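You operate a simulated robot arm through the tools that you are given. There is no shell and no other tool. Be economical: measure what you need, move in short steps, check, and stop when the job is done.

You are at the controls of a simulated two-armed robot. One attempt, no reset.

## Task
Take the turmeric tub on the hot cupboard top and put it away on the spice table top. Put the small scoop on the green board. Put the floor brush on top of the blue jug. Lift the flour bin lid open. Any order will do.

It is judged by the outcome, as a careful person would: the job done as asked, and still so three seconds after it is handed in. It fails if anything else is knocked over, pushed out of place, dropped, spilled or broken. Lids that push on must go on centred and level and be pressed home; caps that screw on are set level and turned clockwise until they are tight.

## Robot
Two 7-joint arms with two-finger parallel grippers on one trunk, on a base that drives. Base frame: it is fixed to the floor where the robot stands at the start and does not move with it; the origin is under the middle of the robot, x ahead of it, y to its left, z up. Units: m, degrees, N and s.
The left shoulder is at the start at [0.07, 0.188, 1.29], the right one opposite. Places, roughly: blue jug [3.5, -2, 1]; floor brush (10x6x8 cm) [3.8, -0.5, 0.2]; flour bin lid [-1.1, -1.1, 1.1]; green board (29x42x2 cm) [-1, 1.1, 0.9]; small scoop (19x3x6 cm) [0.6, -0.4, 0.9]; spice table top [-1.1, 0.3, 0.9]. Payload 3.91 kg a hand.
The TCP of each hand is the grasp point between the finger pads, 0.03 m short of the fingertips. In the tool frame z runs along the fingers and y along their closing line. Largest opening 0.11 m; finger width 0.02, thickness 0.01; the body of the gripper, 0.048 by 0.112 m, starts 0.055 m behind the TCP.
Orientation is that of the tool frame in the base frame, as [roll, pitch, yaw] about the fixed x, y, z axes, in that order (R = Rz(yaw) Ry(pitch) Rx(roll)). With the fingers straight down and closing along the base's y, the tool's x points along the base's -x, its y along +y and its z along -z.

## Interface
- The arms move only by the tool jog_arm. It takes "left_commands", "right_commands" or both (then of equal length, played together; a hand with none holds still); each is a list of rows, each a list of 7 numbers: the turn, a rotation vector about the tool's x, y, z in degrees, then the shift along the tool's x, y, z in m, then the closure in counts, from 0 (fully open) to 255 (shut). In form: [[wx, wy, wz, dx, dy, dz, jaw], ...]. A call has 1 to 8 rows; each row shifts and turns the commanded pose from where the row before left it, along the tool's axes as they then stand. Rows are played at 5 a second. More than 0.05 m and 8.6 degrees between two rows, or a gripper value outside its range, and nothing of the call is played. A pose out of reach is approached as far as the arm can. The call stops where the force on the tool passes 40 N (or 10 N more than at its start, if that is more) or the arm is blocked; 0.2 s more then pass. Each finger travels about 0.072 m/s and halts on what it meets, pressing with about 21 N; the grip force reading is that of the motor and also rises with nothing between the fingers. The clock runs only during rows and for 0.2 s after the last one: add rows that do not move to give the fingers time. It gives the time, the measured TCP pose, the force on the tool (base axes), the opening and the grip force at its end, in the units of the frame above (readings bear some noise), with the torque about the TCP (base axes, N m) and any sound that the robot's microphone picked up, and new pictures: "show" is both (left out), scene, wrist or none (wrist: the cameras of the hands that moved).
- Cameras (640 x 400 px; columns grow to the right, rows downward): "scene" is now at [0.1288, -0.0215, 1.5006]; the picture's right is [-0.27, -0.96, -0.00], its down [-0.70, 0.20, -0.69] and it looks along [0.66, -0.19, -0.73] (base axes); focal length 289 px, centre (320, 200). "left" rides on the left gripper at [0.072, -0.017, -0.104] in its tool frame; the picture's right is [0.23, 0.97, 0.00], its down [-0.76, 0.18, -0.62] and it looks along [-0.61, 0.14, 0.78] (tool axes); focal length 222 px, centre (320, 200). "right" rides on the right gripper at [0.072, 0.017, -0.103] in its tool frame; the picture's right is [-0.23, 0.97, 0.00], its down [-0.76, -0.18, -0.62] and it looks along [-0.61, -0.14, 0.78] (tool axes); focal length 222 px, centre (320, 200). There is no depth. A picture from a camera that has moved, and an enlarged one, comes with that camera's place and axes in the base frame and with its lens.
- raise_lower(by): slides the trunk up (or, below 0, down) by that many m; the arms and the scene camera ride with it, the base frame stays. It gives what a move gives, with no picture.
- steer(legs): drives the robot by 1 to 6 legs, each [ahead, turn to the left] in m and degrees, along the robot's own axes; the way and the turn of a leg run together, so that a leg with both is an arc; at most 1.5 m and 180 degrees a leg. The arms and the cameras ride along, it lands a little off, and it stops where it bumps. It gives what a move gives, and a new picture of the scene camera.
- aim_head(pan, tilt): turns the head with the scene camera to pan (to the left, within 86 degrees either way) and tilt (down, from -29 to 69), counted from straight ahead of the robot. It gives what a move gives, and a new picture of the scene camera.
- inspect(camera, box): a new picture of the part [left, top, right, bottom] of that camera's present view, enlarged. No time passes.
- job_done(): hands the job in; it is judged then, once.

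Go step by step. Nothing tells you exact positions but the pictures and the camera data: compare them with the known pose of the tool, close in by small moves and look again before you grip or let go. The budget is 165 turns and 260 pictures, counting those below and the enlarged ones. Unless the task says otherwise, let go and move clear before handing in, and close with one line.

The tools are called after "Emit:" by a JSON object that holds its "method" and its "body". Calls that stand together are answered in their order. jog_arm: Moves the arms, as the interface text tells. Its arguments: {"type":"object","properties":{"left_commands":{"type":"array"},"right_commands":{"type":"array"},"show":{"type":"string","enum":["both","scene","wrist","none"]}},"required":[]} The other tools are called the same way: raise_lower (by) slides the trunk up or down; steer (legs) drives the base; aim_head (pan, tilt) turns the head that bears the scene camera; inspect (camera, box) takes an enlarged picture of a part of a camera's view; job_done () hands the job in.

At the start:

```text
t: 0.0
left_tcp_pos: [0.4569, 0.0245, 1.2343]
left_tcp_rot: [-180.0, 0.1, 179.9]
left_force: [0.1, -0.1, -0.2]
left_moment: [-0.03, -0.02, 0.0]
left_gripper_width: 0.1102
left_grasp_force: 0.0
right_tcp_pos: [0.436, -0.4607, 1.2311]
right_tcp_rot: [180.0, 0.1, -179.9]
right_force: [0.0, 0.6, -0.9]
right_moment: [-0.01, 0.02, -0.03]
right_gripper_width: 0.1098
right_grasp_force: 0.1
trunk travel left (down, up): [-0.8, 0.14]
robot x, y, heading: [0.002, 0.0016, -0.3]
head pan, tilt: [-15.8, 46.5]
```

scene: 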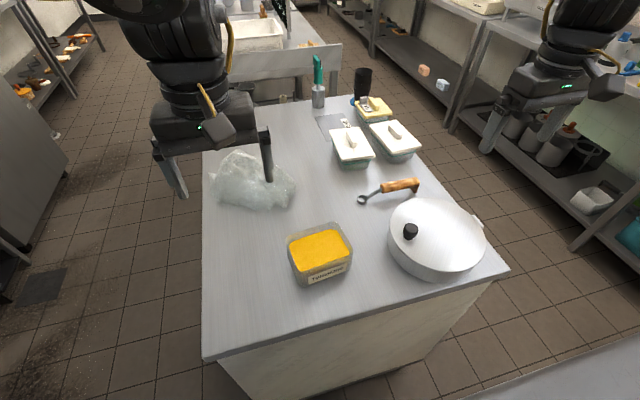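
right: 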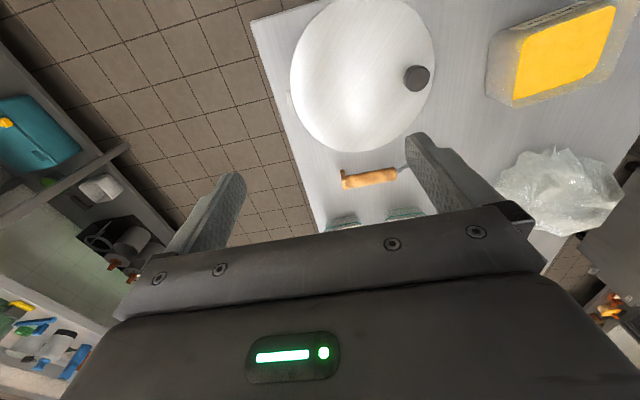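
left: 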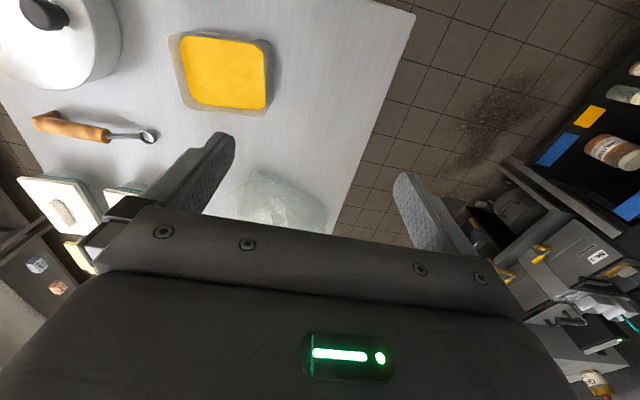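

I see a steel top ahead with a yellow tub at about [0.47, -0.12] and a wooden-handled scoop at about [0.66, -0.42]. I'll look closer before moving anything.

Emit:
{"method": "inspect", "body": {"camera": "scene", "box": [270, 160, 490, 300]}}

Emit:
{"method": "inspect", "body": {"camera": "left", "box": [0, 0, 420, 230]}}

Emit:
{"method": "aim_head", "body": {"pan": 80, "tilt": 25}}

Emit:
{"method": "aim_head", "body": {"pan": -80, "tilt": 25}}

Emit:
{"method": "aim_head", "body": {"pan": -15, "tilt": 15}}

```text
2.86 times, centred on (380, 230) of scene
camera zoom: at [0.1288, -0.0215, 1.5006], right [-0.27, -0.96, 0.0], down [-0.7, 0.2, -0.69], along [0.66, -0.19, -0.73], focal length 827 px, centre (149, 114)
```

zoom: 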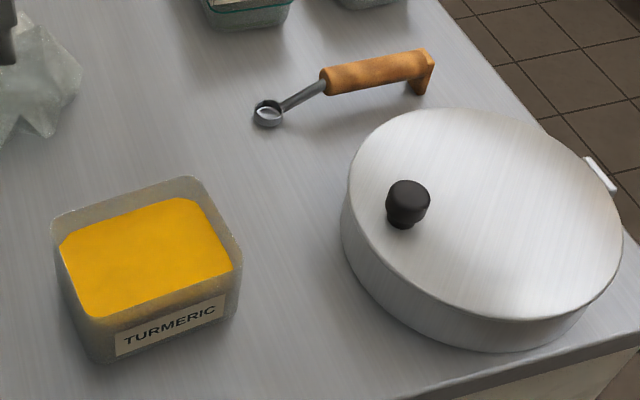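

```text
1.52 times, centred on (210, 115) of left
camera zoom: at [0.3843, 0.0076, 1.3389], right [-0.23, 0.97, 0.0], down [0.76, 0.18, 0.62], along [0.61, 0.14, -0.78], focal length 338 px, centre (488, 330)
```

zoom: 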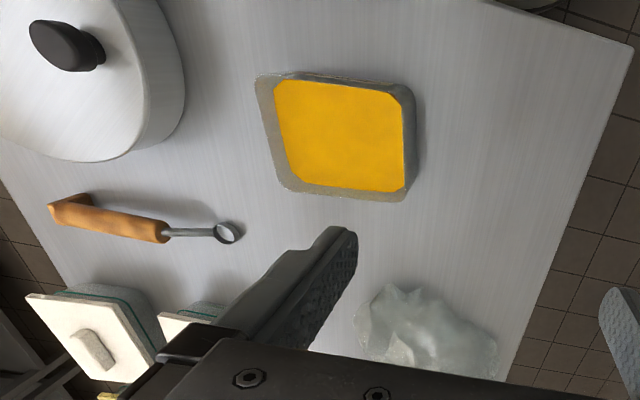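

```text
t: 1.7
left_tcp_pos: [0.4565, 0.0252, 1.2359]
left_tcp_rot: [-180.0, -0.1, 180.0]
left_force: [0.4, -0.5, 0.3]
left_moment: [0.0, 0.02, 0.01]
left_gripper_width: 0.1098
left_grasp_force: 0.0
right_tcp_pos: [0.4354, -0.459, 1.2308]
right_tcp_rot: [179.9, 0.1, -179.9]
right_force: [0.3, -0.1, 0.1]
right_moment: [-0.01, -0.03, -0.04]
right_gripper_width: 0.1098
right_grasp_force: 0.1
trunk travel left (down, up): [-0.8, 0.14]
robot x, y, heading: [-0.0007, 0.0, -0.2]
head pan, tilt: [80.0, 25.0]
camera scene: at [0.0677, 0.091, 1.5333], right [0.98, -0.17, 0.0], down [-0.07, -0.42, -0.91], along [0.16, 0.89, -0.42], focal length 289 px, centre (320, 200)
```

scene: 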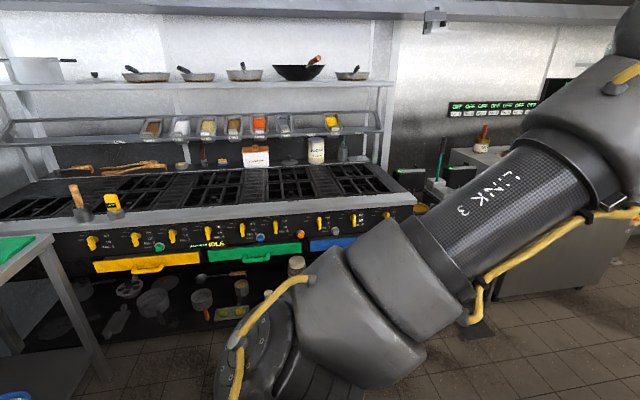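

```text
t: 4.2
left_tcp_pos: [0.4571, 0.0248, 1.2356]
left_tcp_rot: [180.0, 0.1, -180.0]
left_force: [1.0, 0.2, -1.3]
left_moment: [0.03, -0.02, -0.02]
left_gripper_width: 0.1098
left_grasp_force: 0.0
right_tcp_pos: [0.4362, -0.4584, 1.2296]
right_tcp_rot: [-180.0, 0.0, -180.0]
right_force: [-0.4, 0.3, 0.1]
right_moment: [-0.02, 0.03, 0.03]
right_gripper_width: 0.11
right_grasp_force: 0.0
trunk travel left (down, up): [-0.8, 0.14]
robot x, y, heading: [0.004, 0.002, 0.0]
head pan, tilt: [-80.0, 25.0]
camera scene: at [0.0677, -0.0904, 1.5333], right [-0.98, -0.17, 0.0], down [-0.07, 0.42, -0.91], along [0.16, -0.89, -0.42], focal length 289 px, centre (320, 200)
```

scene: 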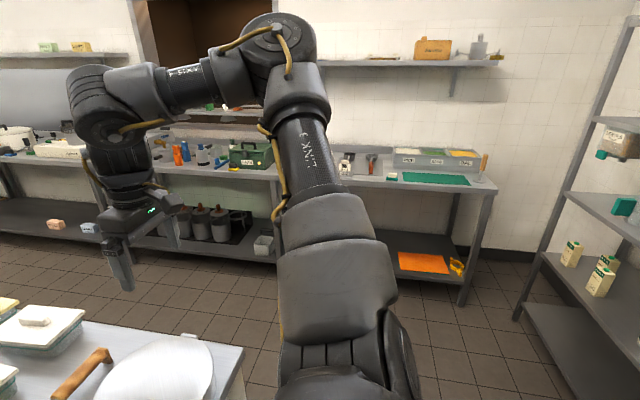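

```text
t: 5.5
left_tcp_pos: [0.4555, 0.0241, 1.2353]
left_tcp_rot: [180.0, 0.0, -179.9]
left_force: [-0.2, 0.1, -0.2]
left_moment: [-0.03, -0.01, 0.0]
left_gripper_width: 0.1101
left_grasp_force: 0.0
right_tcp_pos: [0.4354, -0.459, 1.2306]
right_tcp_rot: [179.9, 0.0, -180.0]
right_force: [-0.7, -0.4, 1.0]
right_moment: [0.0, 0.01, -0.01]
right_gripper_width: 0.1103
right_grasp_force: 0.0
trunk travel left (down, up): [-0.8, 0.14]
robot x, y, heading: [0.0022, 0.0002, -0.4]
head pan, tilt: [-15.0, 15.0]
camera scene: at [0.1418, -0.024, 1.5495], right [-0.26, -0.97, 0.0], down [-0.25, 0.07, -0.97], along [0.93, -0.25, -0.26], focal length 289 px, centre (320, 200)
```

scene: 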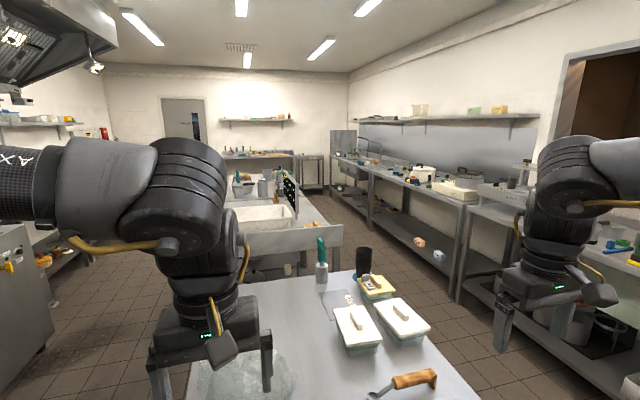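

The tub is open-topped, about 0.12 × 0.085 m, with its centre near [0.48, -0.12]. The scoop lies along y near x = 0.655. I'll turn both hands so they close along x.

Emit:
{"method": "jog_arm", "body": {"left_commands": [[0, 0, 8.4, 0, 0, 0, 0], [0, 0, 8.4, 0, 0, 0, 0], [0, 0, 8.4, 0, 0, 0, 0], [0, 0, 8.4, 0, 0, 0, 0], [0, 0, 8.4, 0, 0, 0, 0], [0, 0, 8.4, 0, 0, 0, 0], [0, 0, 8.4, 0, 0, 0, 0], [0, 0, 8.4, 0, 0, 0, 0]], "right_commands": [[0, 0, 8.4, 0, 0, 0, 80], [0, 0, 8.4, 0, 0, 0, 80], [0, 0, 8.4, 0, 0, 0, 80], [0, 0, 8.4, 0, 0, 0, 80], [0, 0, 8.4, 0, 0, 0, 80], [0, 0, 8.4, 0, 0, 0, 80], [0, 0, 8.4, 0, 0, 0, 80], [0, 0, 8.4, 0, 0, 0, 80]], "show": "none"}}

Emit:
{"method": "aim_head", "body": {"pan": -15, "tilt": 46}}

```text
t: 7.3
left_tcp_pos: [0.3629, -0.1042, 1.371]
left_tcp_rot: [-178.1, 1.8, 113.5]
left_force: [0.8, 0.8, -0.6]
left_moment: [0.02, 0.05, -0.03]
left_gripper_width: 0.1103
left_grasp_force: 0.1
left hand out of reach, approached as far as the arm can: row 3, 4, 5, 6, 7, 8
right_tcp_pos: [0.4377, -0.4633, 1.2303]
right_tcp_rot: [180.0, -0.1, 138.0]
right_force: [0.8, -0.4, 0.1]
right_moment: [-0.01, -0.01, 0.01]
right_gripper_width: 0.0756
right_grasp_force: 0.0
right hand out of reach, approached as far as the arm can: row 6, 7, 8
trunk travel left (down, up): [-0.8, 0.14]
robot x, y, heading: [-0.0011, 0.0023, -0.2]
head pan, tilt: [-15.0, 15.0]
```

```text
t: 8.3
left_tcp_pos: [0.3603, -0.1039, 1.3719]
left_tcp_rot: [-178.1, 2.0, 113.6]
left_force: [-0.3, -0.4, 0.2]
left_moment: [0.04, 0.0, 0.01]
left_gripper_width: 0.1099
left_grasp_force: 0.0
right_tcp_pos: [0.4354, -0.4615, 1.2308]
right_tcp_rot: [180.0, 0.0, 138.0]
right_force: [-0.8, -0.1, -0.7]
right_moment: [0.0, 0.0, -0.02]
right_gripper_width: 0.0754
right_grasp_force: 0.1
trunk travel left (down, up): [-0.8, 0.14]
robot x, y, heading: [-0.0017, 0.0028, -0.2]
head pan, tilt: [-15.0, 46.0]
camera scene: at [0.1291, -0.0204, 1.5014], right [-0.26, -0.97, 0.0], down [-0.69, 0.19, -0.7], along [0.67, -0.18, -0.72], focal length 289 px, centre (320, 200)
```

scene: 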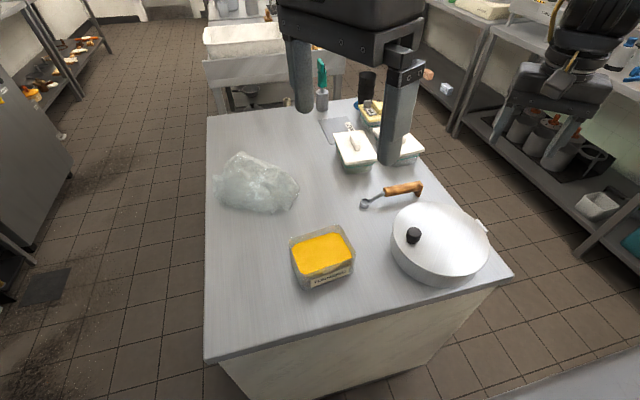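

The left wrist hit its limit at this height. I'll turn it back, and lower the right hand a little to see whether it can turn further there.

Emit:
{"method": "jog_arm", "body": {"left_commands": [[0, 0, -8.4, 0, 0, 0, 0], [0, 0, -8.4, 0, 0, 0, 0], [0, 0, -8.4, 0, 0, 0, 0], [0, 0, -8.4, 0, 0, 0, 0], [0, 0, -8.4, 0, 0, 0, 0], [0, 0, -8.4, 0, 0, 0, 0], [0, 0, -8.4, 0, 0, 0, 0], [0, 0, -8.4, 0, 0, 0, 0]], "right_commands": [[0, 0, 0, 0, 0, 0.03, 80], [0, 0, 0, 0, 0, 0.03, 80], [0, 0, 0, 0, 0, 0.03, 80], [0, 0, 0, 0, 0, 0.03, 80], [0, 0, 8, 0, 0, 0, 80], [0, 0, 8, 0, 0, 0, 80], [0, 0, 8, 0, 0, 0, 80], [0, 0, 0, 0, 0, 0, 80]], "show": "scene"}}

```text
t: 10.1
left_tcp_pos: [0.3595, -0.1069, 1.355]
left_tcp_rot: [-180.0, -0.1, -179.8]
left_force: [-1.1, 0.2, 0.5]
left_moment: [0.01, -0.01, -0.01]
left_gripper_width: 0.11
left_grasp_force: 0.1
right_tcp_pos: [0.4822, -0.551, 1.1924]
right_tcp_rot: [-179.6, -0.3, 120.1]
right_force: [-0.2, 0.7, -1.0]
right_moment: [0.04, 0.01, 0.01]
right_gripper_width: 0.0754
right_grasp_force: 0.1
right hand out of reach, approached as far as the arm can: row 1, 2, 3, 4, 5, 6, 7
trunk travel left (down, up): [-0.8, 0.14]
robot x, y, heading: [-0.0058, -0.0026, 0.2]
head pan, tilt: [-15.0, 46.0]
camera scene: at [0.1301, -0.0197, 1.5012], right [-0.26, -0.97, 0.0], down [-0.7, 0.19, -0.69], along [0.67, -0.18, -0.72], focal length 289 px, centre (320, 200)
```

scene: 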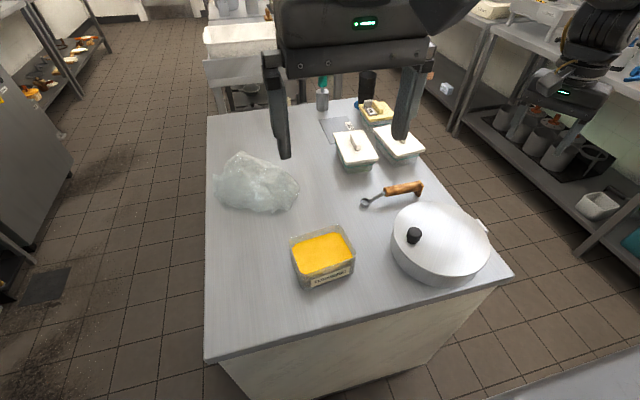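

Commands restart from the measured pose. I'll bring the right hand back to its natural yaw, and test the left hand lower down and turning the other way.

Emit:
{"method": "jog_arm", "body": {"left_commands": [[0, 0, 0, -0.012, 0.02, 0.04, 0], [0, 0, 0, -0.012, 0.02, 0.04, 0], [0, 0, 0, -0.012, 0.02, 0.04, 0], [0, 0, 0, -0.012, 0.02, 0.04, 0], [0, 0, 0, -0.012, 0.02, 0.04, 0], [0, 0, -8.4, 0, 0, 0, 0], [0, 0, -8.4, 0, 0, 0, 0], [0, 0, -8.4, 0, 0, 0, 0]], "right_commands": [[0, 0, -7.5, 0, 0, 0, 80], [0, 0, -7.5, 0, 0, 0, 80], [0, 0, -7.5, 0, 0, 0, 80], [0, 0, -7.5, 0, 0, 0, 80], [0, 0, -7.5, 0, 0, 0, 80], [0, 0, -7.5, 0, 0, 0, 80], [0, 0, -7.5, 0, 0, 0, 80], [0, 0, -7.5, 0, 0, 0, 80]], "show": "none"}}

Emit:
{"method": "jog_arm", "body": {"left_commands": [[0, 0, -8.4, 0, 0, 0, 0], [0, 0, -8.4, 0, 0, 0, 0], [0, 0, -8.4, 0, 0, 0, 0], [0, 0, -8.4, 0, 0, 0, 0], [0, 0, -8.4, 0, 0, 0, 0], [0, 0, -8.4, 0, 0, 0, 0], [0, 0, -8.4, 0, 0, 0, 0], [0, 0, 0, 0, 0, 0, 0]], "show": "none"}}

```text
t: 11.9
left_tcp_pos: [0.4198, -0.0071, 1.1554]
left_tcp_rot: [179.9, -0.1, -154.5]
left_force: [0.0, 0.4, 0.2]
left_moment: [0.0, -0.03, 0.02]
left_gripper_width: 0.11
left_grasp_force: 0.1
right_tcp_pos: [0.4828, -0.5494, 1.1902]
right_tcp_rot: [180.0, -0.1, 178.1]
right_force: [0.2, 0.9, -0.4]
right_moment: [-0.01, 0.0, 0.01]
right_gripper_width: 0.0755
right_grasp_force: 0.1
trunk travel left (down, up): [-0.8, 0.14]
robot x, y, heading: [0.0005, -0.0006, 0.0]
head pan, tilt: [-15.0, 46.0]
```

```text
t: 13.7
left_tcp_pos: [0.4175, -0.0096, 1.1553]
left_tcp_rot: [-180.0, 0.0, -95.7]
left_force: [0.5, -1.4, 0.6]
left_moment: [-0.03, 0.0, 0.0]
left_gripper_width: 0.1102
left_grasp_force: 0.1
right_tcp_pos: [0.4822, -0.5506, 1.191]
right_tcp_rot: [179.9, 0.0, 178.0]
right_force: [0.3, 0.3, 0.5]
right_moment: [-0.01, 0.03, -0.01]
right_gripper_width: 0.0752
right_grasp_force: 0.0
trunk travel left (down, up): [-0.8, 0.14]
robot x, y, heading: [-0.0012, -0.0006, -0.2]
head pan, tilt: [-15.0, 46.0]
```

The left hand turns freely that way. I'll move it over the tub, and extend the right hand toward the scoop before turning it.

Emit:
{"method": "jog_arm", "body": {"left_commands": [[0, 0, 5.85, 0, 0, 0, 0], [0, 0, -8.5, 0, 0, 0, 0], [0, 0, -8.5, 0, 0, 0, 0], [0, 0, 0, 0.029, -0.012, 0.02, 0], [0, 0, 0, 0.029, -0.012, 0.02, 0], [0, 0, 0, 0.029, -0.012, 0.02, 0], [0, 0, 0, 0.029, -0.012, 0.02, 0], [0, 0, 0, 0, 0, 0, 0]], "right_commands": [[0, 0, 0, -0.034, 0.028, 0.018, 80], [0, 0, 0, -0.034, 0.028, 0.018, 80], [0, 0, 0, -0.034, 0.028, 0.018, 80], [0, 0, 0, -0.034, 0.028, 0.018, 80], [0, 0, 0, -0.034, 0.028, 0.018, 80], [0, 0, 8.4, 0, 0, 0, 80], [0, 0, 8.4, 0, 0, 0, 80], [0, 0, 8.4, 0, 0, 0, 80]], "show": "both"}}

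```text
t: 15.5
left_tcp_pos: [0.4766, -0.1169, 1.0745]
left_tcp_rot: [179.8, 0.0, -84.8]
left_force: [0.1, -0.5, 0.6]
left_moment: [-0.04, -0.04, -0.01]
left_gripper_width: 0.11
left_grasp_force: 0.0
right_tcp_pos: [0.6225, -0.4228, 1.1039]
right_tcp_rot: [180.0, 0.1, 152.7]
right_force: [0.1, 1.3, -0.1]
right_moment: [0.03, 0.0, 0.0]
right_gripper_width: 0.0756
right_grasp_force: 0.0
right hand out of reach, approached as far as the arm can: row 5
trunk travel left (down, up): [-0.8, 0.14]
robot x, y, heading: [0.0005, 0.0029, -0.1]
head pan, tilt: [-15.0, 46.0]
camera scene: at [0.1295, -0.0205, 1.5013], right [-0.26, -0.97, 0.0], down [-0.69, 0.19, -0.69], along [0.67, -0.18, -0.72], focal length 289 px, centre (320, 200)
camera right: at [0.5652, -0.3747, 1.2074], right [0.65, 0.76, 0.0], down [0.59, -0.51, 0.62], along [0.48, -0.4, -0.78], focal length 222 px, centre (320, 200)
camera left: at [0.5006, -0.1881, 1.1777], right [-0.95, -0.31, 0.0], down [-0.24, 0.74, 0.62], along [-0.2, 0.59, -0.78], focal length 222 px, centre (320, 200)
```

scene: 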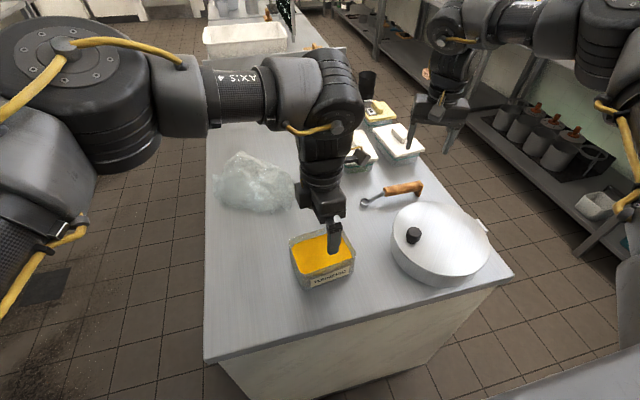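
right: 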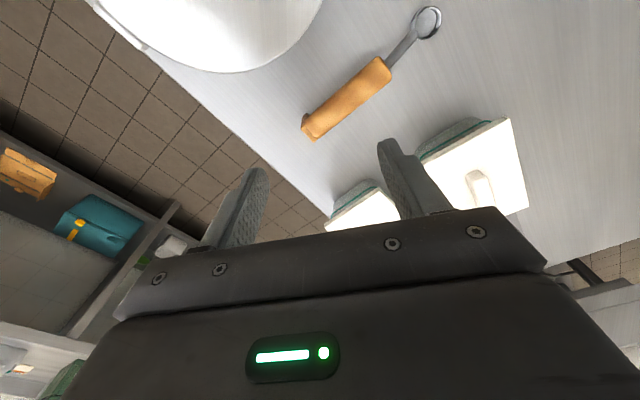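
left: 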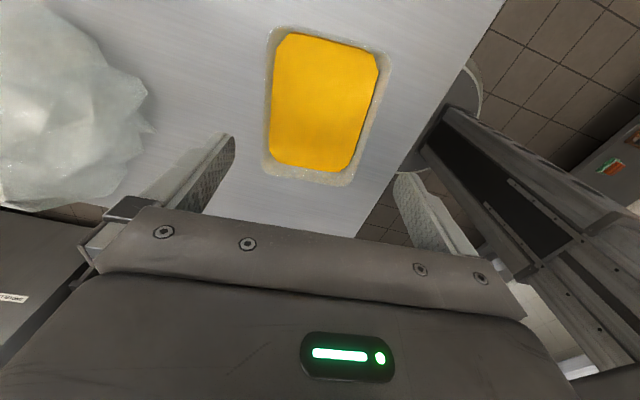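

The tub's rim centre is near [0.476, -0.115] and the long axis is about 6° off y. The scoop handle lies at x≈0.645, y from -0.345 to -0.455. I'll continue with both hands.

Emit:
{"method": "jog_arm", "body": {"left_commands": [[0, 0, 0, 0, 0, 0.01, 0], [0, 0, 0, 0, 0, 0.01, 0], [0, 0, 0, 0, 0, 0.01, 0], [0, 0, 0, 0, 0, 0.01, 0], [0, 0, 0, 0, 0, 0.01, 0], [0, 0, 0, 0, 0, 0, 0], [0, 0, 0, 0, 0, 0, 0], [0, 0, 0, 0, 0, 0, 0]], "right_commands": [[0, 0, 7.84, 0, 0, 0.01, 80], [0, 0, 7.84, 0, 0, 0.01, 80], [0, 0, 7.84, 0, 0, 0.01, 80], [0, 0, 7.84, 0, 0, 0.01, 80], [0, 0, 7.84, 0, 0, 0.01, 80], [0, 0, 7.84, 0, 0, 0.01, 80], [0, 0, 7.84, 0, 0, 0.01, 80], [0, 0, 7.84, 0, 0, 0, 80]], "show": "both"}}

```text
t: 17.3
left_tcp_pos: [0.4754, -0.1228, 1.0262]
left_tcp_rot: [179.9, 0.2, -84.8]
left_force: [-0.6, 0.2, -0.5]
left_moment: [0.04, -0.01, 0.04]
left_gripper_width: 0.11
left_grasp_force: 0.1
right_tcp_pos: [0.598, -0.5761, 1.1561]
right_tcp_rot: [179.6, -0.5, 90.6]
right_force: [0.1, 0.2, -0.2]
right_moment: [0.06, 0.0, 0.01]
right_gripper_width: 0.0754
right_grasp_force: 0.1
right hand out of reach, approached as far as the arm can: row 1, 3, 4, 5, 6, 7, 8
trunk travel left (down, up): [-0.8, 0.14]
robot x, y, heading: [-0.0008, -0.0028, 0.2]
head pan, tilt: [-15.0, 46.0]
camera scene: at [0.1285, -0.0237, 1.5013], right [-0.26, -0.97, 0.0], down [-0.69, 0.19, -0.69], along [0.67, -0.18, -0.72], focal length 289 px, centre (320, 200)
camera right: at [0.6131, -0.5057, 1.2609], right [0.98, -0.22, 0.0], down [-0.17, -0.77, 0.62], along [-0.13, -0.6, -0.79], focal length 222 px, centre (320, 200)
camera left: at [0.4997, -0.1934, 1.1295], right [-0.95, -0.31, 0.0], down [-0.25, 0.74, 0.63], along [-0.2, 0.59, -0.78], focal length 222 px, centre (320, 200)
```

scene: 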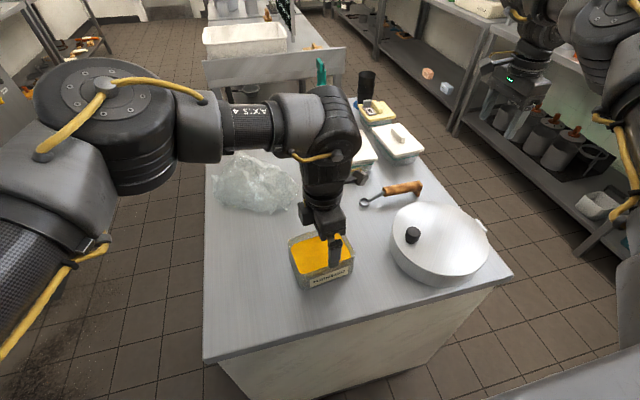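
right: 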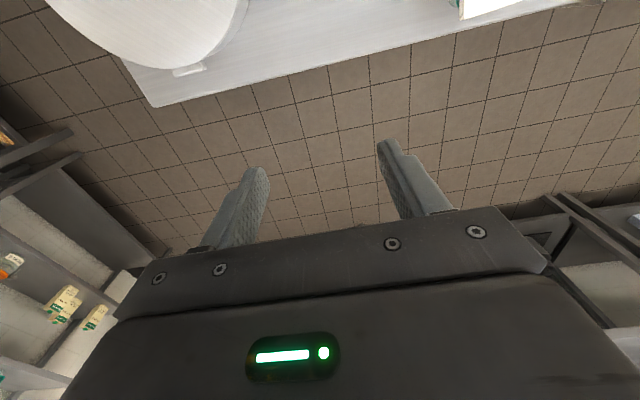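
left: 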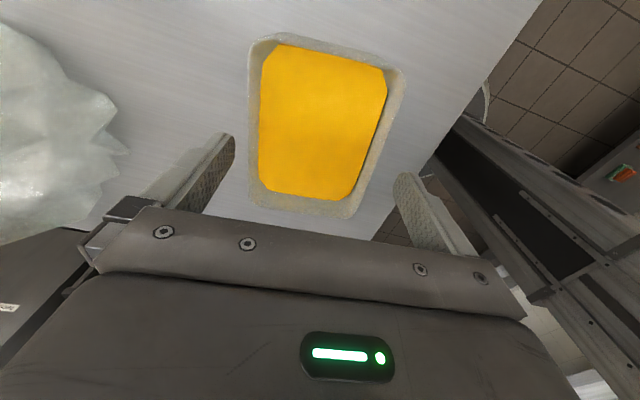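

The right arm can't hold that yaw over the scoop from here, so I'll reposition the base for it later. The tub rim is at z≈0.97 and its centre is about 4 mm ahead of the hand; I'll correct that and lower the left hand around it.

Emit:
{"method": "jog_arm", "body": {"left_commands": [[0, 0, -1.2, -0.002, -0.004, 0.01, 0], [0, 0, 0, 0, 0, 0.01, 0], [0, 0, 0, 0, 0, 0.01, 0], [0, 0, 0, 0, 0, 0.01, 0], [0, 0, 0, 0, 0, 0, 0], [0, 0, 0, 0, 0, 0, 0]], "show": "both"}}

Emit:
{"method": "inspect", "body": {"camera": "scene", "box": [250, 180, 410, 300]}}

```text
t: 18.7
left_tcp_pos: [0.4795, -0.1185, 0.9866]
left_tcp_rot: [-179.9, 0.0, -83.6]
left_force: [-0.1, 0.5, 0.7]
left_moment: [0.0, -0.01, 0.0]
left_gripper_width: 0.1103
left_grasp_force: 0.0
right_tcp_pos: [0.5984, -0.5737, 1.1558]
right_tcp_rot: [179.5, -0.5, 90.7]
right_force: [0.7, 0.5, 0.5]
right_moment: [-0.02, -0.04, 0.02]
right_gripper_width: 0.0753
right_grasp_force: 0.1
trunk travel left (down, up): [-0.8, 0.14]
robot x, y, heading: [0.0016, 0.0005, 0.2]
head pan, tilt: [-15.0, 46.0]
camera scene: at [0.1296, -0.0207, 1.5013], right [-0.26, -0.97, 0.0], down [-0.69, 0.19, -0.69], along [0.67, -0.18, -0.72], focal length 289 px, centre (320, 200)
camera left: at [0.5046, -0.1882, 1.0898], right [-0.94, -0.33, 0.0], down [-0.26, 0.74, 0.62], along [-0.21, 0.59, -0.78], focal length 222 px, centre (320, 200)
```

scene: 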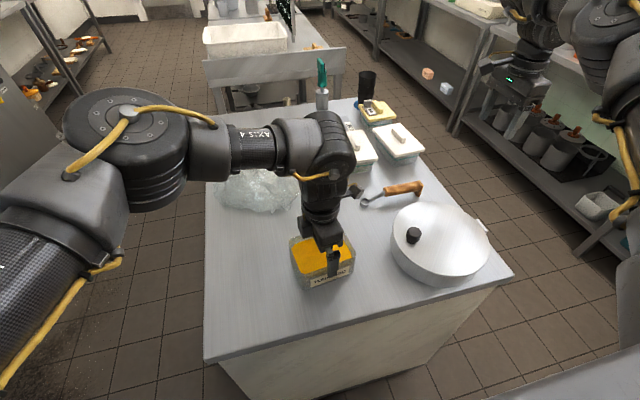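
left: 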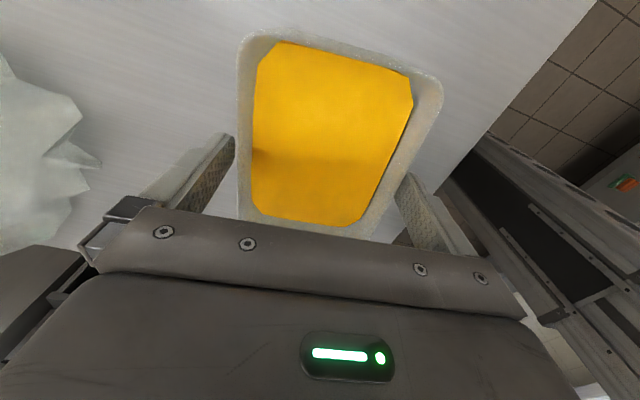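

```text
3.33 times, centred on (330, 240) of scene
camera zoom: at [0.1296, -0.0207, 1.5013], right [-0.26, -0.97, 0.0], down [-0.69, 0.19, -0.69], along [0.67, -0.18, -0.72], focal length 964 px, centre (287, 67)
```

zoom: 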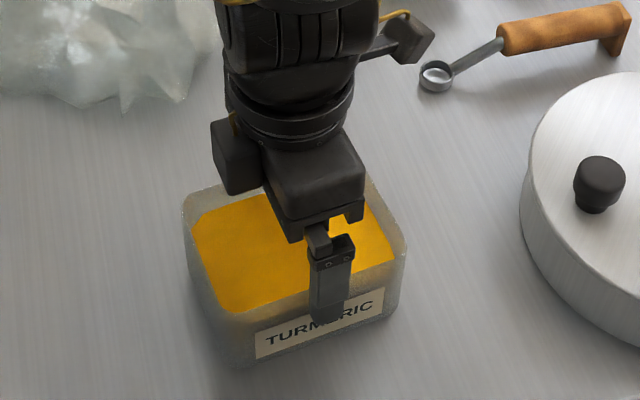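

The fingers straddle the tub with clearance on both sides. I'll lower 4 cm more and close.

Emit:
{"method": "jog_arm", "body": {"left_commands": [[0, 0, 0, 0, 0, 0.01, 0], [0, 0, 0, 0, 0, 0.01, 0], [0, 0, 0, 0, 0, 0.01, 0], [0, 0, 0, 0, 0, 0.01, 0], [0, 0, 0, 0, 0, 0, 0], [0, 0, 0, 0, 0, 0, 0]], "show": "wrist"}}

Emit:
{"method": "inspect", "body": {"camera": "scene", "box": [250, 180, 410, 300]}}

```text
t: 20.1
left_tcp_pos: [0.4811, -0.1174, 0.9459]
left_tcp_rot: [180.0, 0.1, -83.6]
left_force: [-0.8, -0.2, -0.3]
left_moment: [0.02, -0.03, 0.02]
left_gripper_width: 0.1099
left_grasp_force: 0.0
right_tcp_pos: [0.5985, -0.5738, 1.156]
right_tcp_rot: [179.6, -0.4, 90.8]
right_force: [0.3, 0.7, -0.4]
right_moment: [0.01, -0.02, -0.04]
right_gripper_width: 0.0757
right_grasp_force: 0.1
trunk travel left (down, up): [-0.8, 0.14]
robot x, y, heading: [-0.0029, -0.0024, 0.2]
head pan, tilt: [-15.0, 46.0]
camera left: at [0.5058, -0.1877, 1.0485], right [-0.94, -0.33, 0.0], down [-0.26, 0.74, 0.62], along [-0.21, 0.59, -0.78], focal length 222 px, centre (320, 200)
```

left: 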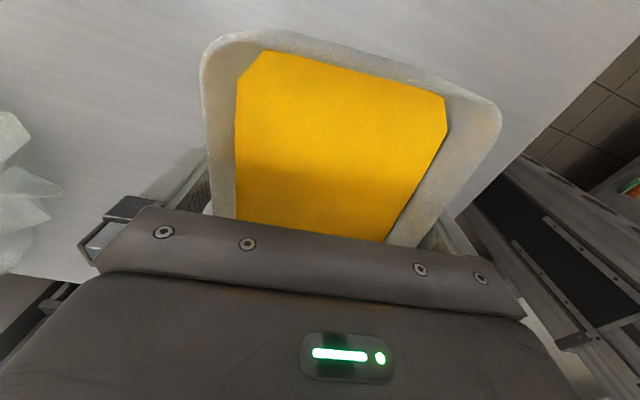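

```text
3.33 times, centred on (330, 240) of scene
camera zoom: at [0.1294, -0.0207, 1.5013], right [-0.26, -0.97, 0.0], down [-0.69, 0.19, -0.69], along [0.67, -0.18, -0.72], focal length 964 px, centre (287, 67)
```

zoom: 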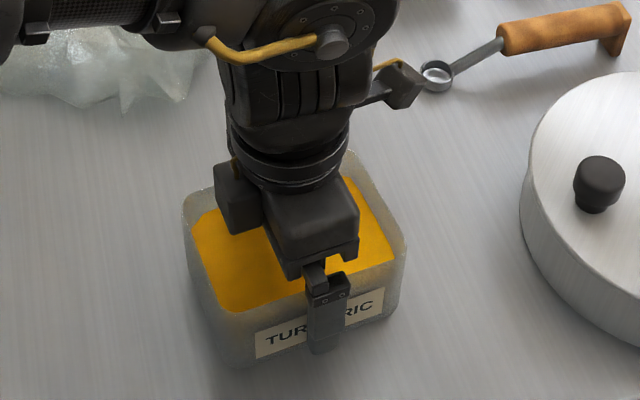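

Both fingers are down outside the walls with no contact. Closing now.

Emit:
{"method": "jog_arm", "body": {"left_commands": [[0, 0, 0, 0, 0, 0, 120], [0, 0, 0, 0, 0, 0, 120], [0, 0, 0, 0, 0, 0, 120], [0, 0, 0, 0, 0, 0, 120], [0, 0, 0, 0, 0, 0, 120]], "show": "none"}}

Emit:
{"method": "jog_arm", "body": {"left_commands": [[0, 0, 0, 0, 0, -0.02, 120], [0, 0, 0, 0, 0, -0.02, 120], [0, 0, 0, 0, 0, -0.02, 120], [0, 0, 0, 0, 0, 0, 120]], "show": "both"}}

```text
t: 21.3
left_tcp_pos: [0.4801, -0.1169, 0.9449]
left_tcp_rot: [179.9, 0.0, -83.6]
left_force: [-0.4, -0.3, 0.3]
left_moment: [-0.04, -0.03, 0.0]
left_gripper_width: 0.0999
left_grasp_force: 20.8
right_tcp_pos: [0.5995, -0.5744, 1.1561]
right_tcp_rot: [179.6, -0.3, 90.9]
right_force: [-0.1, 0.5, 0.0]
right_moment: [-0.02, -0.03, 0.01]
right_gripper_width: 0.0756
right_grasp_force: 0.1
trunk travel left (down, up): [-0.8, 0.14]
robot x, y, heading: [0.0019, -0.0007, 0.1]
head pan, tilt: [-15.0, 46.0]
```

```text
t: 22.3
left_tcp_pos: [0.4824, -0.1202, 1.0066]
left_tcp_rot: [179.9, 0.1, -83.6]
left_force: [0.3, 0.5, -4.1]
left_moment: [0.02, 0.02, 0.01]
left_gripper_width: 0.0998
left_grasp_force: 21.3
right_tcp_pos: [0.5988, -0.5742, 1.1562]
right_tcp_rot: [179.7, -0.4, 90.7]
right_force: [0.2, -0.4, -0.9]
right_moment: [0.04, 0.01, -0.01]
right_gripper_width: 0.0757
right_grasp_force: 0.1
trunk travel left (down, up): [-0.8, 0.14]
robot x, y, heading: [-0.0004, -0.0028, 0.4]
head pan, tilt: [-15.0, 46.0]
camera scene: at [0.1301, -0.0209, 1.5012], right [-0.26, -0.97, 0.0], down [-0.7, 0.19, -0.69], along [0.67, -0.18, -0.72], focal length 289 px, centre (320, 200)
camera left: at [0.5074, -0.1893, 1.1097], right [-0.94, -0.33, 0.0], down [-0.26, 0.74, 0.62], along [-0.21, 0.59, -0.78], focal length 222 px, centre (320, 200)
```

scene: 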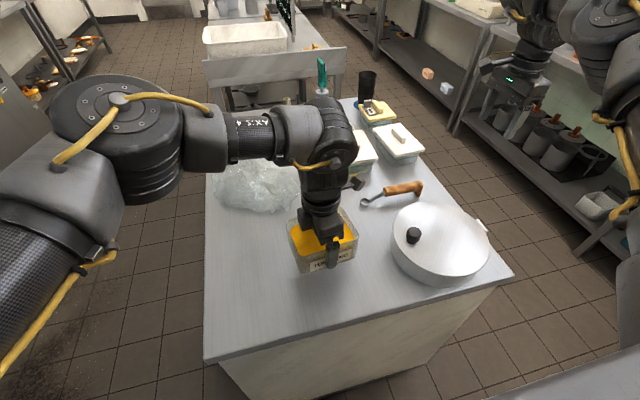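
left: 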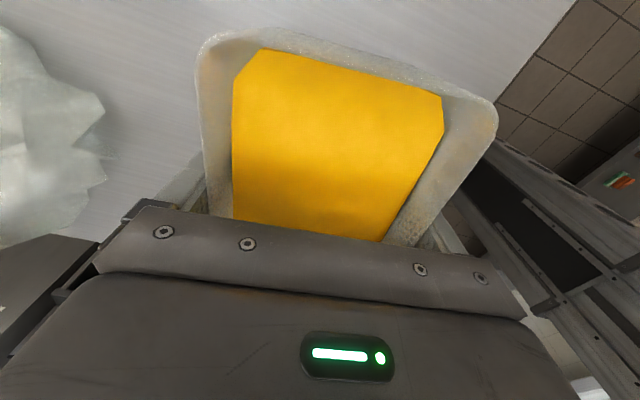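

The tub is held firmly. I'll lift it higher and pull it in, and return the right hand to its natural yaw before driving round to the table's right side for the scoop.

Emit:
{"method": "jog_arm", "body": {"left_commands": [[0, 0, 0, 0, 0.005, -0.02, 120], [0, 0, 0, 0, 0.005, -0.02, 120], [0, 0, 0, 0, 0.005, -0.02, 120], [0, 0, 0, 0, 0.005, -0.02, 120], [0, 0, 0, 0, 0.005, -0.02, 120], [0, 0, 0, 0, 0.005, -0.02, 120], [0, 0, 0, 0, 0.005, -0.02, 120], [0, 0, 0, 0, 0.005, 0, 120]], "right_commands": [[0, 0, -8.4, 0, 0, 0, 80], [0, 0, -8.4, 0, 0, 0, 80], [0, 0, -8.4, 0, 0, 0, 80], [0, 0, -8.4, 0, 0, 0, 80], [0, 0, -8.4, 0, 0, 0, 80], [0, 0, -8.4, 0, 0, 0, 80], [0, 0, -8.4, 0, 0, 0, 80], [0, 0, -8.4, 0, 0, 0, 80]], "show": "none"}}

Emit:
{"method": "jog_arm", "body": {"right_commands": [[0, 0, -8.4, 0.02, 0.02, 0, 80], [0, 0, -8.4, 0.02, 0.02, 0, 80], [0, 0, -6, 0.02, 0.02, 0, 80], [0, 0, 0, 0.02, 0.02, 0, 80], [0, 0, 0, 0.02, 0.02, 0, 80], [0, 0, 0, 0.02, 0.02, 0, 80], [0, 0, 0, 0.02, 0.02, 0, 80]], "show": "none"}}

Emit:
{"method": "aim_head", "body": {"pan": -60, "tilt": 45}}

```text
t: 24.1
left_tcp_pos: [0.4424, -0.1224, 1.144]
left_tcp_rot: [179.9, 0.0, -83.6]
left_force: [0.3, -0.4, -4.3]
left_moment: [-0.01, -0.01, 0.01]
left_gripper_width: 0.0997
left_grasp_force: 21.2
right_tcp_pos: [0.5996, -0.5748, 1.1566]
right_tcp_rot: [179.9, 0.0, 157.4]
right_force: [-0.1, -0.7, 0.4]
right_moment: [0.04, -0.02, -0.03]
right_gripper_width: 0.0756
right_grasp_force: 0.1
trunk travel left (down, up): [-0.8, 0.14]
robot x, y, heading: [0.0008, -0.002, 0.1]
head pan, tilt: [-15.0, 46.0]
```

```text
t: 25.7
left_tcp_pos: [0.441, -0.1215, 1.1455]
left_tcp_rot: [-180.0, -0.1, -83.6]
left_force: [0.0, -0.6, -2.9]
left_moment: [-0.02, -0.02, 0.01]
left_gripper_width: 0.0998
left_grasp_force: 20.5
right_tcp_pos: [0.4742, -0.4206, 1.158]
right_tcp_rot: [180.0, 0.0, -179.9]
right_force: [-0.2, 0.6, -1.0]
right_moment: [-0.01, 0.0, -0.03]
right_gripper_width: 0.0754
right_grasp_force: 0.0
trunk travel left (down, up): [-0.8, 0.14]
robot x, y, heading: [-0.0031, 0.0025, -0.3]
head pan, tilt: [-15.0, 46.0]
```

```text
t: 26.8
left_tcp_pos: [0.4426, -0.1211, 1.1438]
left_tcp_rot: [179.8, 0.0, -83.6]
left_force: [0.7, -0.2, -3.8]
left_moment: [-0.01, 0.0, -0.03]
left_gripper_width: 0.0999
left_grasp_force: 21.1
right_tcp_pos: [0.4761, -0.4225, 1.1584]
right_tcp_rot: [179.9, 0.1, -179.9]
right_force: [0.2, 0.0, 0.3]
right_moment: [0.0, -0.02, 0.0]
right_gripper_width: 0.0755
right_grasp_force: 0.0
trunk travel left (down, up): [-0.8, 0.14]
robot x, y, heading: [0.0002, 0.0004, 0.2]
head pan, tilt: [-60.0, 45.0]
camera scene: at [0.0926, -0.0702, 1.5027], right [-0.87, -0.5, 0.0], down [-0.35, 0.61, -0.71], along [0.35, -0.61, -0.71], focal length 289 px, centre (320, 200)
```

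scene: 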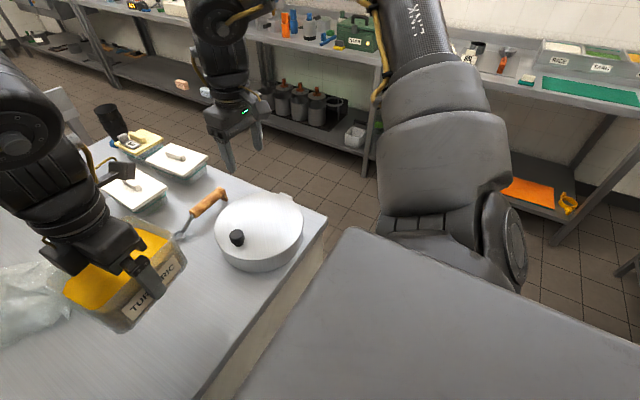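

There is a grey slab close on the robot's right; I need to know whether it is furniture. I'll look down at both sides.

Emit:
{"method": "aim_head", "body": {"pan": -86, "tilt": 60}}

Emit:
{"method": "aim_head", "body": {"pan": 86, "tilt": 60}}

```text
t: 27.7
left_tcp_pos: [0.4426, -0.1208, 1.1456]
left_tcp_rot: [179.9, -0.1, -83.6]
left_force: [-0.8, 0.3, -4.2]
left_moment: [0.0, -0.02, 0.02]
left_gripper_width: 0.1
left_grasp_force: 21.2
right_tcp_pos: [0.4756, -0.4226, 1.1576]
right_tcp_rot: [179.9, 0.0, -179.8]
right_force: [-0.1, 0.1, -0.4]
right_moment: [-0.01, 0.01, -0.01]
right_gripper_width: 0.0758
right_grasp_force: 0.2
trunk travel left (down, up): [-0.8, 0.14]
robot x, y, heading: [-0.0015, -0.0022, 0.1]
head pan, tilt: [-85.9, 60.0]
camera scene: at [0.057, -0.0664, 1.4832], right [-1.0, -0.07, 0.0], down [-0.06, 0.86, -0.5], along [0.04, -0.5, -0.87], focal length 289 px, centre (320, 200)
```

scene: 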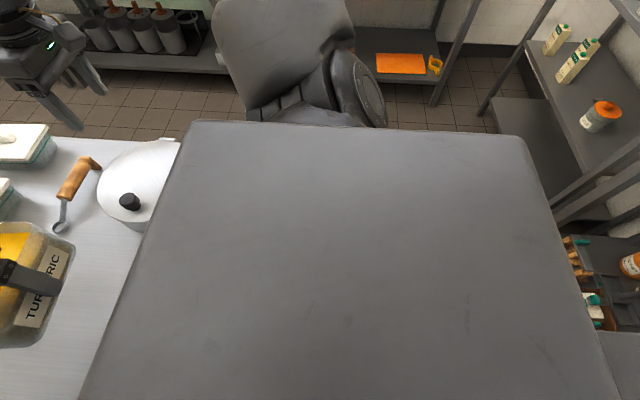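

```text
t: 30.3
left_tcp_pos: [0.4428, -0.1209, 1.1429]
left_tcp_rot: [179.9, -0.1, -83.7]
left_force: [0.0, 0.2, -3.8]
left_moment: [0.01, -0.02, -0.06]
left_gripper_width: 0.0998
left_grasp_force: 21.5
right_tcp_pos: [0.4756, -0.4229, 1.1572]
right_tcp_rot: [179.9, 0.0, -179.8]
right_force: [-0.2, -0.1, -0.3]
right_moment: [-0.02, 0.04, 0.01]
right_gripper_width: 0.0754
right_grasp_force: 0.0
trunk travel left (down, up): [-0.8, 0.14]
robot x, y, heading: [0.0014, -0.0002, -0.2]
head pan, tilt: [85.9, 60.0]
camera scene: at [0.0568, 0.0666, 1.4832], right [1.0, -0.07, 0.0], down [-0.06, -0.86, -0.5], along [0.04, 0.5, -0.87], focal length 289 px, centre (320, 200)
```

scene: 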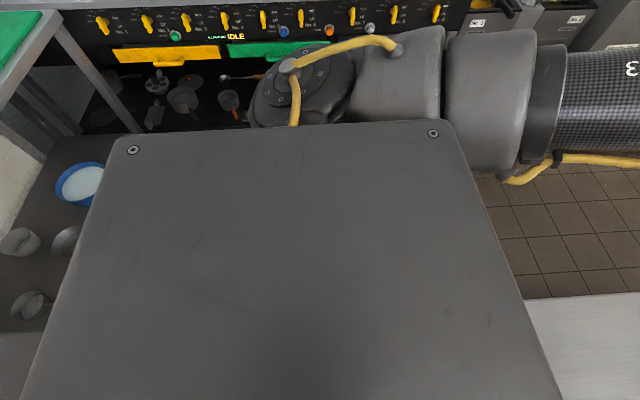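

The slab is the robot's own shoulder housing. I'll drive round to the right side of the table and face it.

Emit:
{"method": "steer", "body": {"legs": [[-0.15, 0], [0, -90], [0.97, 0], [0, 90], [0.58, 0]]}}

Emit:
{"method": "aim_head", "body": {"pan": 70, "tilt": 45}}

```text
t: 46.6
left_tcp_pos: [0.9099, -1.0671, 1.1444]
left_tcp_rot: [180.0, -0.1, -83.5]
left_force: [0.2, -0.9, -5.0]
left_moment: [-0.01, -0.01, 0.04]
left_gripper_width: 0.0998
left_grasp_force: 20.5
right_tcp_pos: [0.9441, -1.3663, 1.1577]
right_tcp_rot: [179.9, 0.0, -179.7]
right_force: [-0.9, 0.1, 0.2]
right_moment: [0.01, 0.01, 0.0]
right_gripper_width: 0.0753
right_grasp_force: 0.0
trunk travel left (down, up): [-0.8, 0.14]
robot x, y, heading: [0.4683, -0.947, 0.3]
head pan, tilt: [85.9, 60.0]
camera scene: at [0.5233, -0.8798, 1.4833], right [1.0, -0.07, 0.0], down [-0.06, -0.86, -0.5], along [0.03, 0.5, -0.87], focal length 289 px, centre (320, 200)
```

scene: 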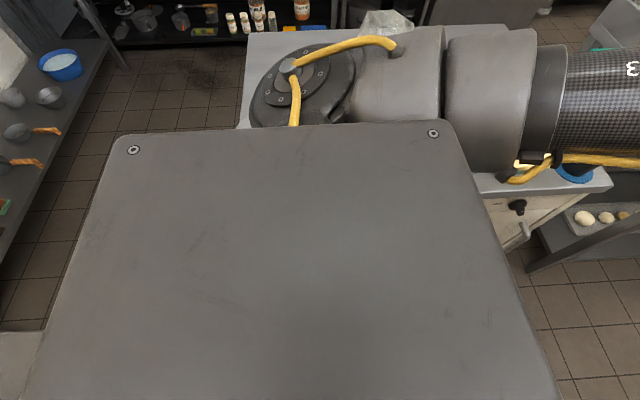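

```text
t: 47.4
left_tcp_pos: [0.9102, -1.068, 1.1442]
left_tcp_rot: [179.9, 0.1, -83.4]
left_force: [-0.3, -0.7, -4.0]
left_moment: [0.0, -0.05, 0.02]
left_gripper_width: 0.0999
left_grasp_force: 20.6
right_tcp_pos: [0.9445, -1.3671, 1.1569]
right_tcp_rot: [179.9, 0.0, -179.7]
right_force: [0.0, 0.3, 0.7]
right_moment: [0.0, -0.01, 0.02]
right_gripper_width: 0.0754
right_grasp_force: 0.0
trunk travel left (down, up): [-0.8, 0.14]
robot x, y, heading: [0.468, -0.9428, 0.2]
head pan, tilt: [70.0, 45.0]
camera scene: at [0.548, -0.87, 1.5026], right [0.94, -0.34, 0.0], down [-0.24, -0.67, -0.71], along [0.24, 0.67, -0.71], focal length 289 px, centre (320, 200)
```

scene: 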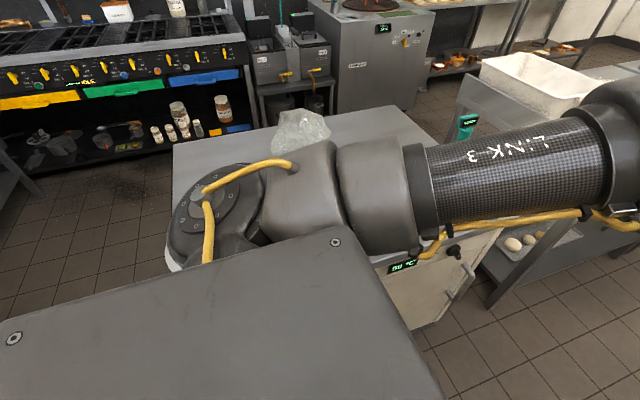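

Clear so far. I'll turn left 90° to face the table edge and look at the scoop.

Emit:
{"method": "steer", "body": {"legs": [[0, 90]]}}

Emit:
{"method": "aim_head", "body": {"pan": -15, "tilt": 50}}

```text
t: 51.7
left_tcp_pos: [0.57, -0.5002, 1.145]
left_tcp_rot: [180.0, 0.2, 8.8]
left_force: [0.1, -0.3, -3.7]
left_moment: [-0.03, 0.01, 0.01]
left_gripper_width: 0.0999
left_grasp_force: 20.9
right_tcp_pos: [0.8694, -0.4535, 1.1579]
right_tcp_rot: [179.8, 0.0, -87.4]
right_force: [0.2, 0.2, -0.1]
right_moment: [0.0, 0.03, 0.0]
right_gripper_width: 0.0756
right_grasp_force: 0.0
trunk travel left (down, up): [-0.8, 0.14]
robot x, y, heading: [0.4696, -0.9467, 92.3]
head pan, tilt: [70.0, 45.0]
camera scene: at [0.3904, -0.871, 1.5027], right [0.3, 0.95, 0.0], down [0.67, -0.21, -0.71], along [-0.67, 0.21, -0.71], focal length 289 px, centre (320, 200)
```

scene: 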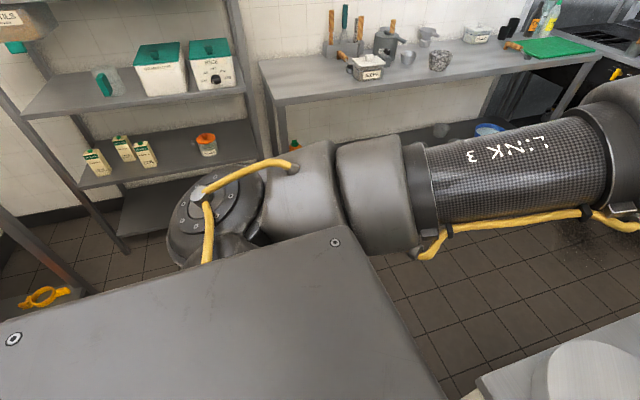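

```text
t: 53.3
left_tcp_pos: [0.5696, -0.4996, 1.1453]
left_tcp_rot: [179.9, 0.1, 8.8]
left_force: [0.4, 0.2, -3.1]
left_moment: [-0.02, 0.0, 0.0]
left_gripper_width: 0.0999
left_grasp_force: 20.6
right_tcp_pos: [0.8693, -0.4546, 1.158]
right_tcp_rot: [179.9, 0.1, -87.4]
right_force: [-1.1, 0.0, 0.1]
right_moment: [0.03, -0.02, 0.02]
right_gripper_width: 0.0758
right_grasp_force: 0.0
trunk travel left (down, up): [-0.8, 0.14]
robot x, y, heading: [0.4673, -0.9444, 92.3]
head pan, tilt: [-15.0, 50.0]
camera scene: at [0.4843, -0.8203, 1.4957], right [0.98, -0.22, 0.0], down [-0.17, -0.75, -0.64], along [0.14, 0.63, -0.77], focal length 289 px, centre (320, 200)
```

scene: 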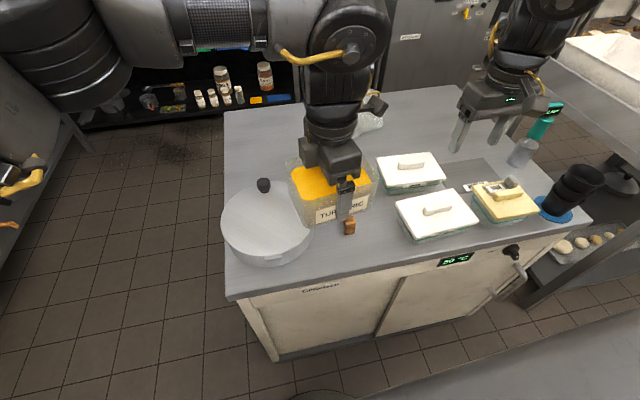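

The tub now hangs over the scoop, so I'll move the left hand to the left while the right hand comes over the scoop.

Emit:
{"method": "jog_arm", "body": {"left_commands": [[0, 0, 0, -0.024, 0, 0, 120], [0, 0, 0, -0.024, 0, 0, 120], [0, 0, 0, -0.024, 0, 0, 120], [0, 0, 0, -0.024, 0, 0, 120], [0, 0, 0, -0.024, 0, 0, 120], [0, 0, 0, -0.024, 0, 0, 120], [0, 0, 0, -0.024, 0, 0, 120], [0, 0, 0, 0, 0, 0, 120]], "right_commands": [[0, 0, 0, -0.008, 0.0277, 0.01, 80], [0, 0, 0, -0.008, 0.0277, 0.01, 80], [0, 0, 0, -0.008, 0.0277, 0.01, 80], [0, 0, 0, -0.008, 0.0277, 0.01, 80], [0, 0, 0, -0.008, 0.0277, 0.01, 80], [0, 0, 0, -0.008, 0.0277, 0.01, 80], [0, 0, 0, -0.008, 0.0277, 0.01, 80], [0, 0, 0, -0.008, 0.0277, 0.01, 80]], "show": "both"}}

```text
t: 55.1
left_tcp_pos: [0.4053, -0.5248, 1.1449]
left_tcp_rot: [180.0, 0.0, 8.7]
left_force: [0.0, -0.1, -3.3]
left_moment: [-0.03, 0.01, 0.03]
left_gripper_width: 0.0999
left_grasp_force: 20.8
right_tcp_pos: [0.6976, -0.4244, 1.0928]
right_tcp_rot: [179.9, 0.1, -87.5]
right_force: [-0.4, 0.9, -0.1]
right_moment: [0.0, 0.01, 0.04]
right_gripper_width: 0.0754
right_grasp_force: 0.1
right hand out of reach, approached as far as the arm can: row 7, 8
trunk travel left (down, up): [-0.8, 0.14]
robot x, y, heading: [0.4655, -0.9428, 92.8]
head pan, tilt: [-15.0, 50.0]
camera scene: at [0.4844, -0.8206, 1.4958], right [0.98, -0.22, 0.0], down [-0.17, -0.75, -0.64], along [0.14, 0.63, -0.77], focal length 289 px, centre (320, 200)
camera right: at [0.684, -0.4987, 1.1972], right [-0.98, 0.18, 0.0], down [0.15, 0.77, 0.62], along [0.11, 0.61, -0.78], focal length 222 px, centre (320, 200)
camera left: at [0.4743, -0.4965, 1.2487], right [0.37, -0.93, 0.0], down [-0.72, -0.29, 0.62], along [-0.58, -0.23, -0.78], focal length 222 px, centre (320, 200)
```

scene: 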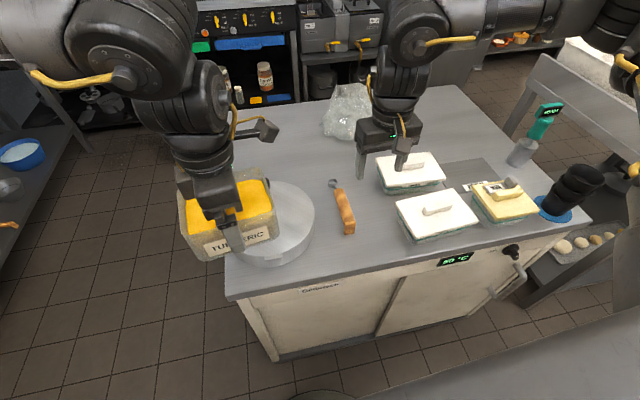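
right: 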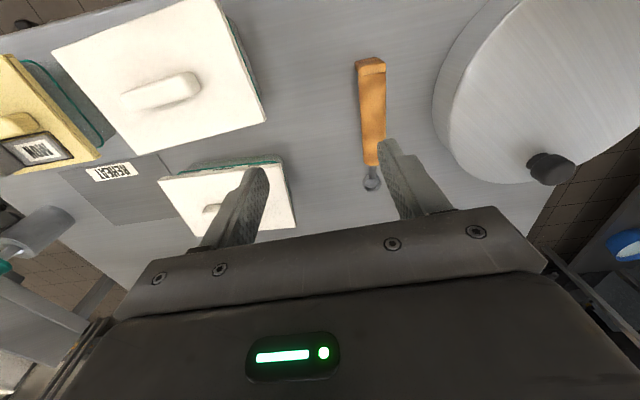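
left: 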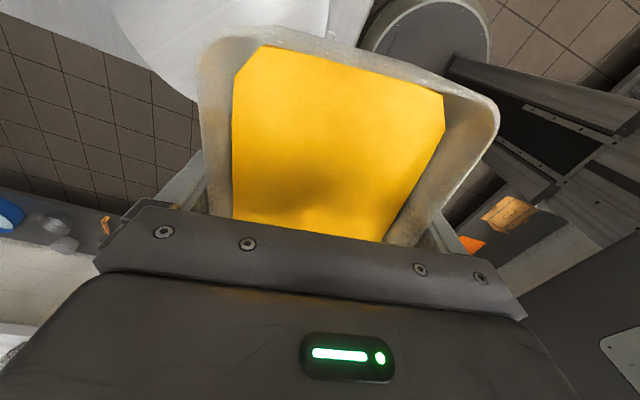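

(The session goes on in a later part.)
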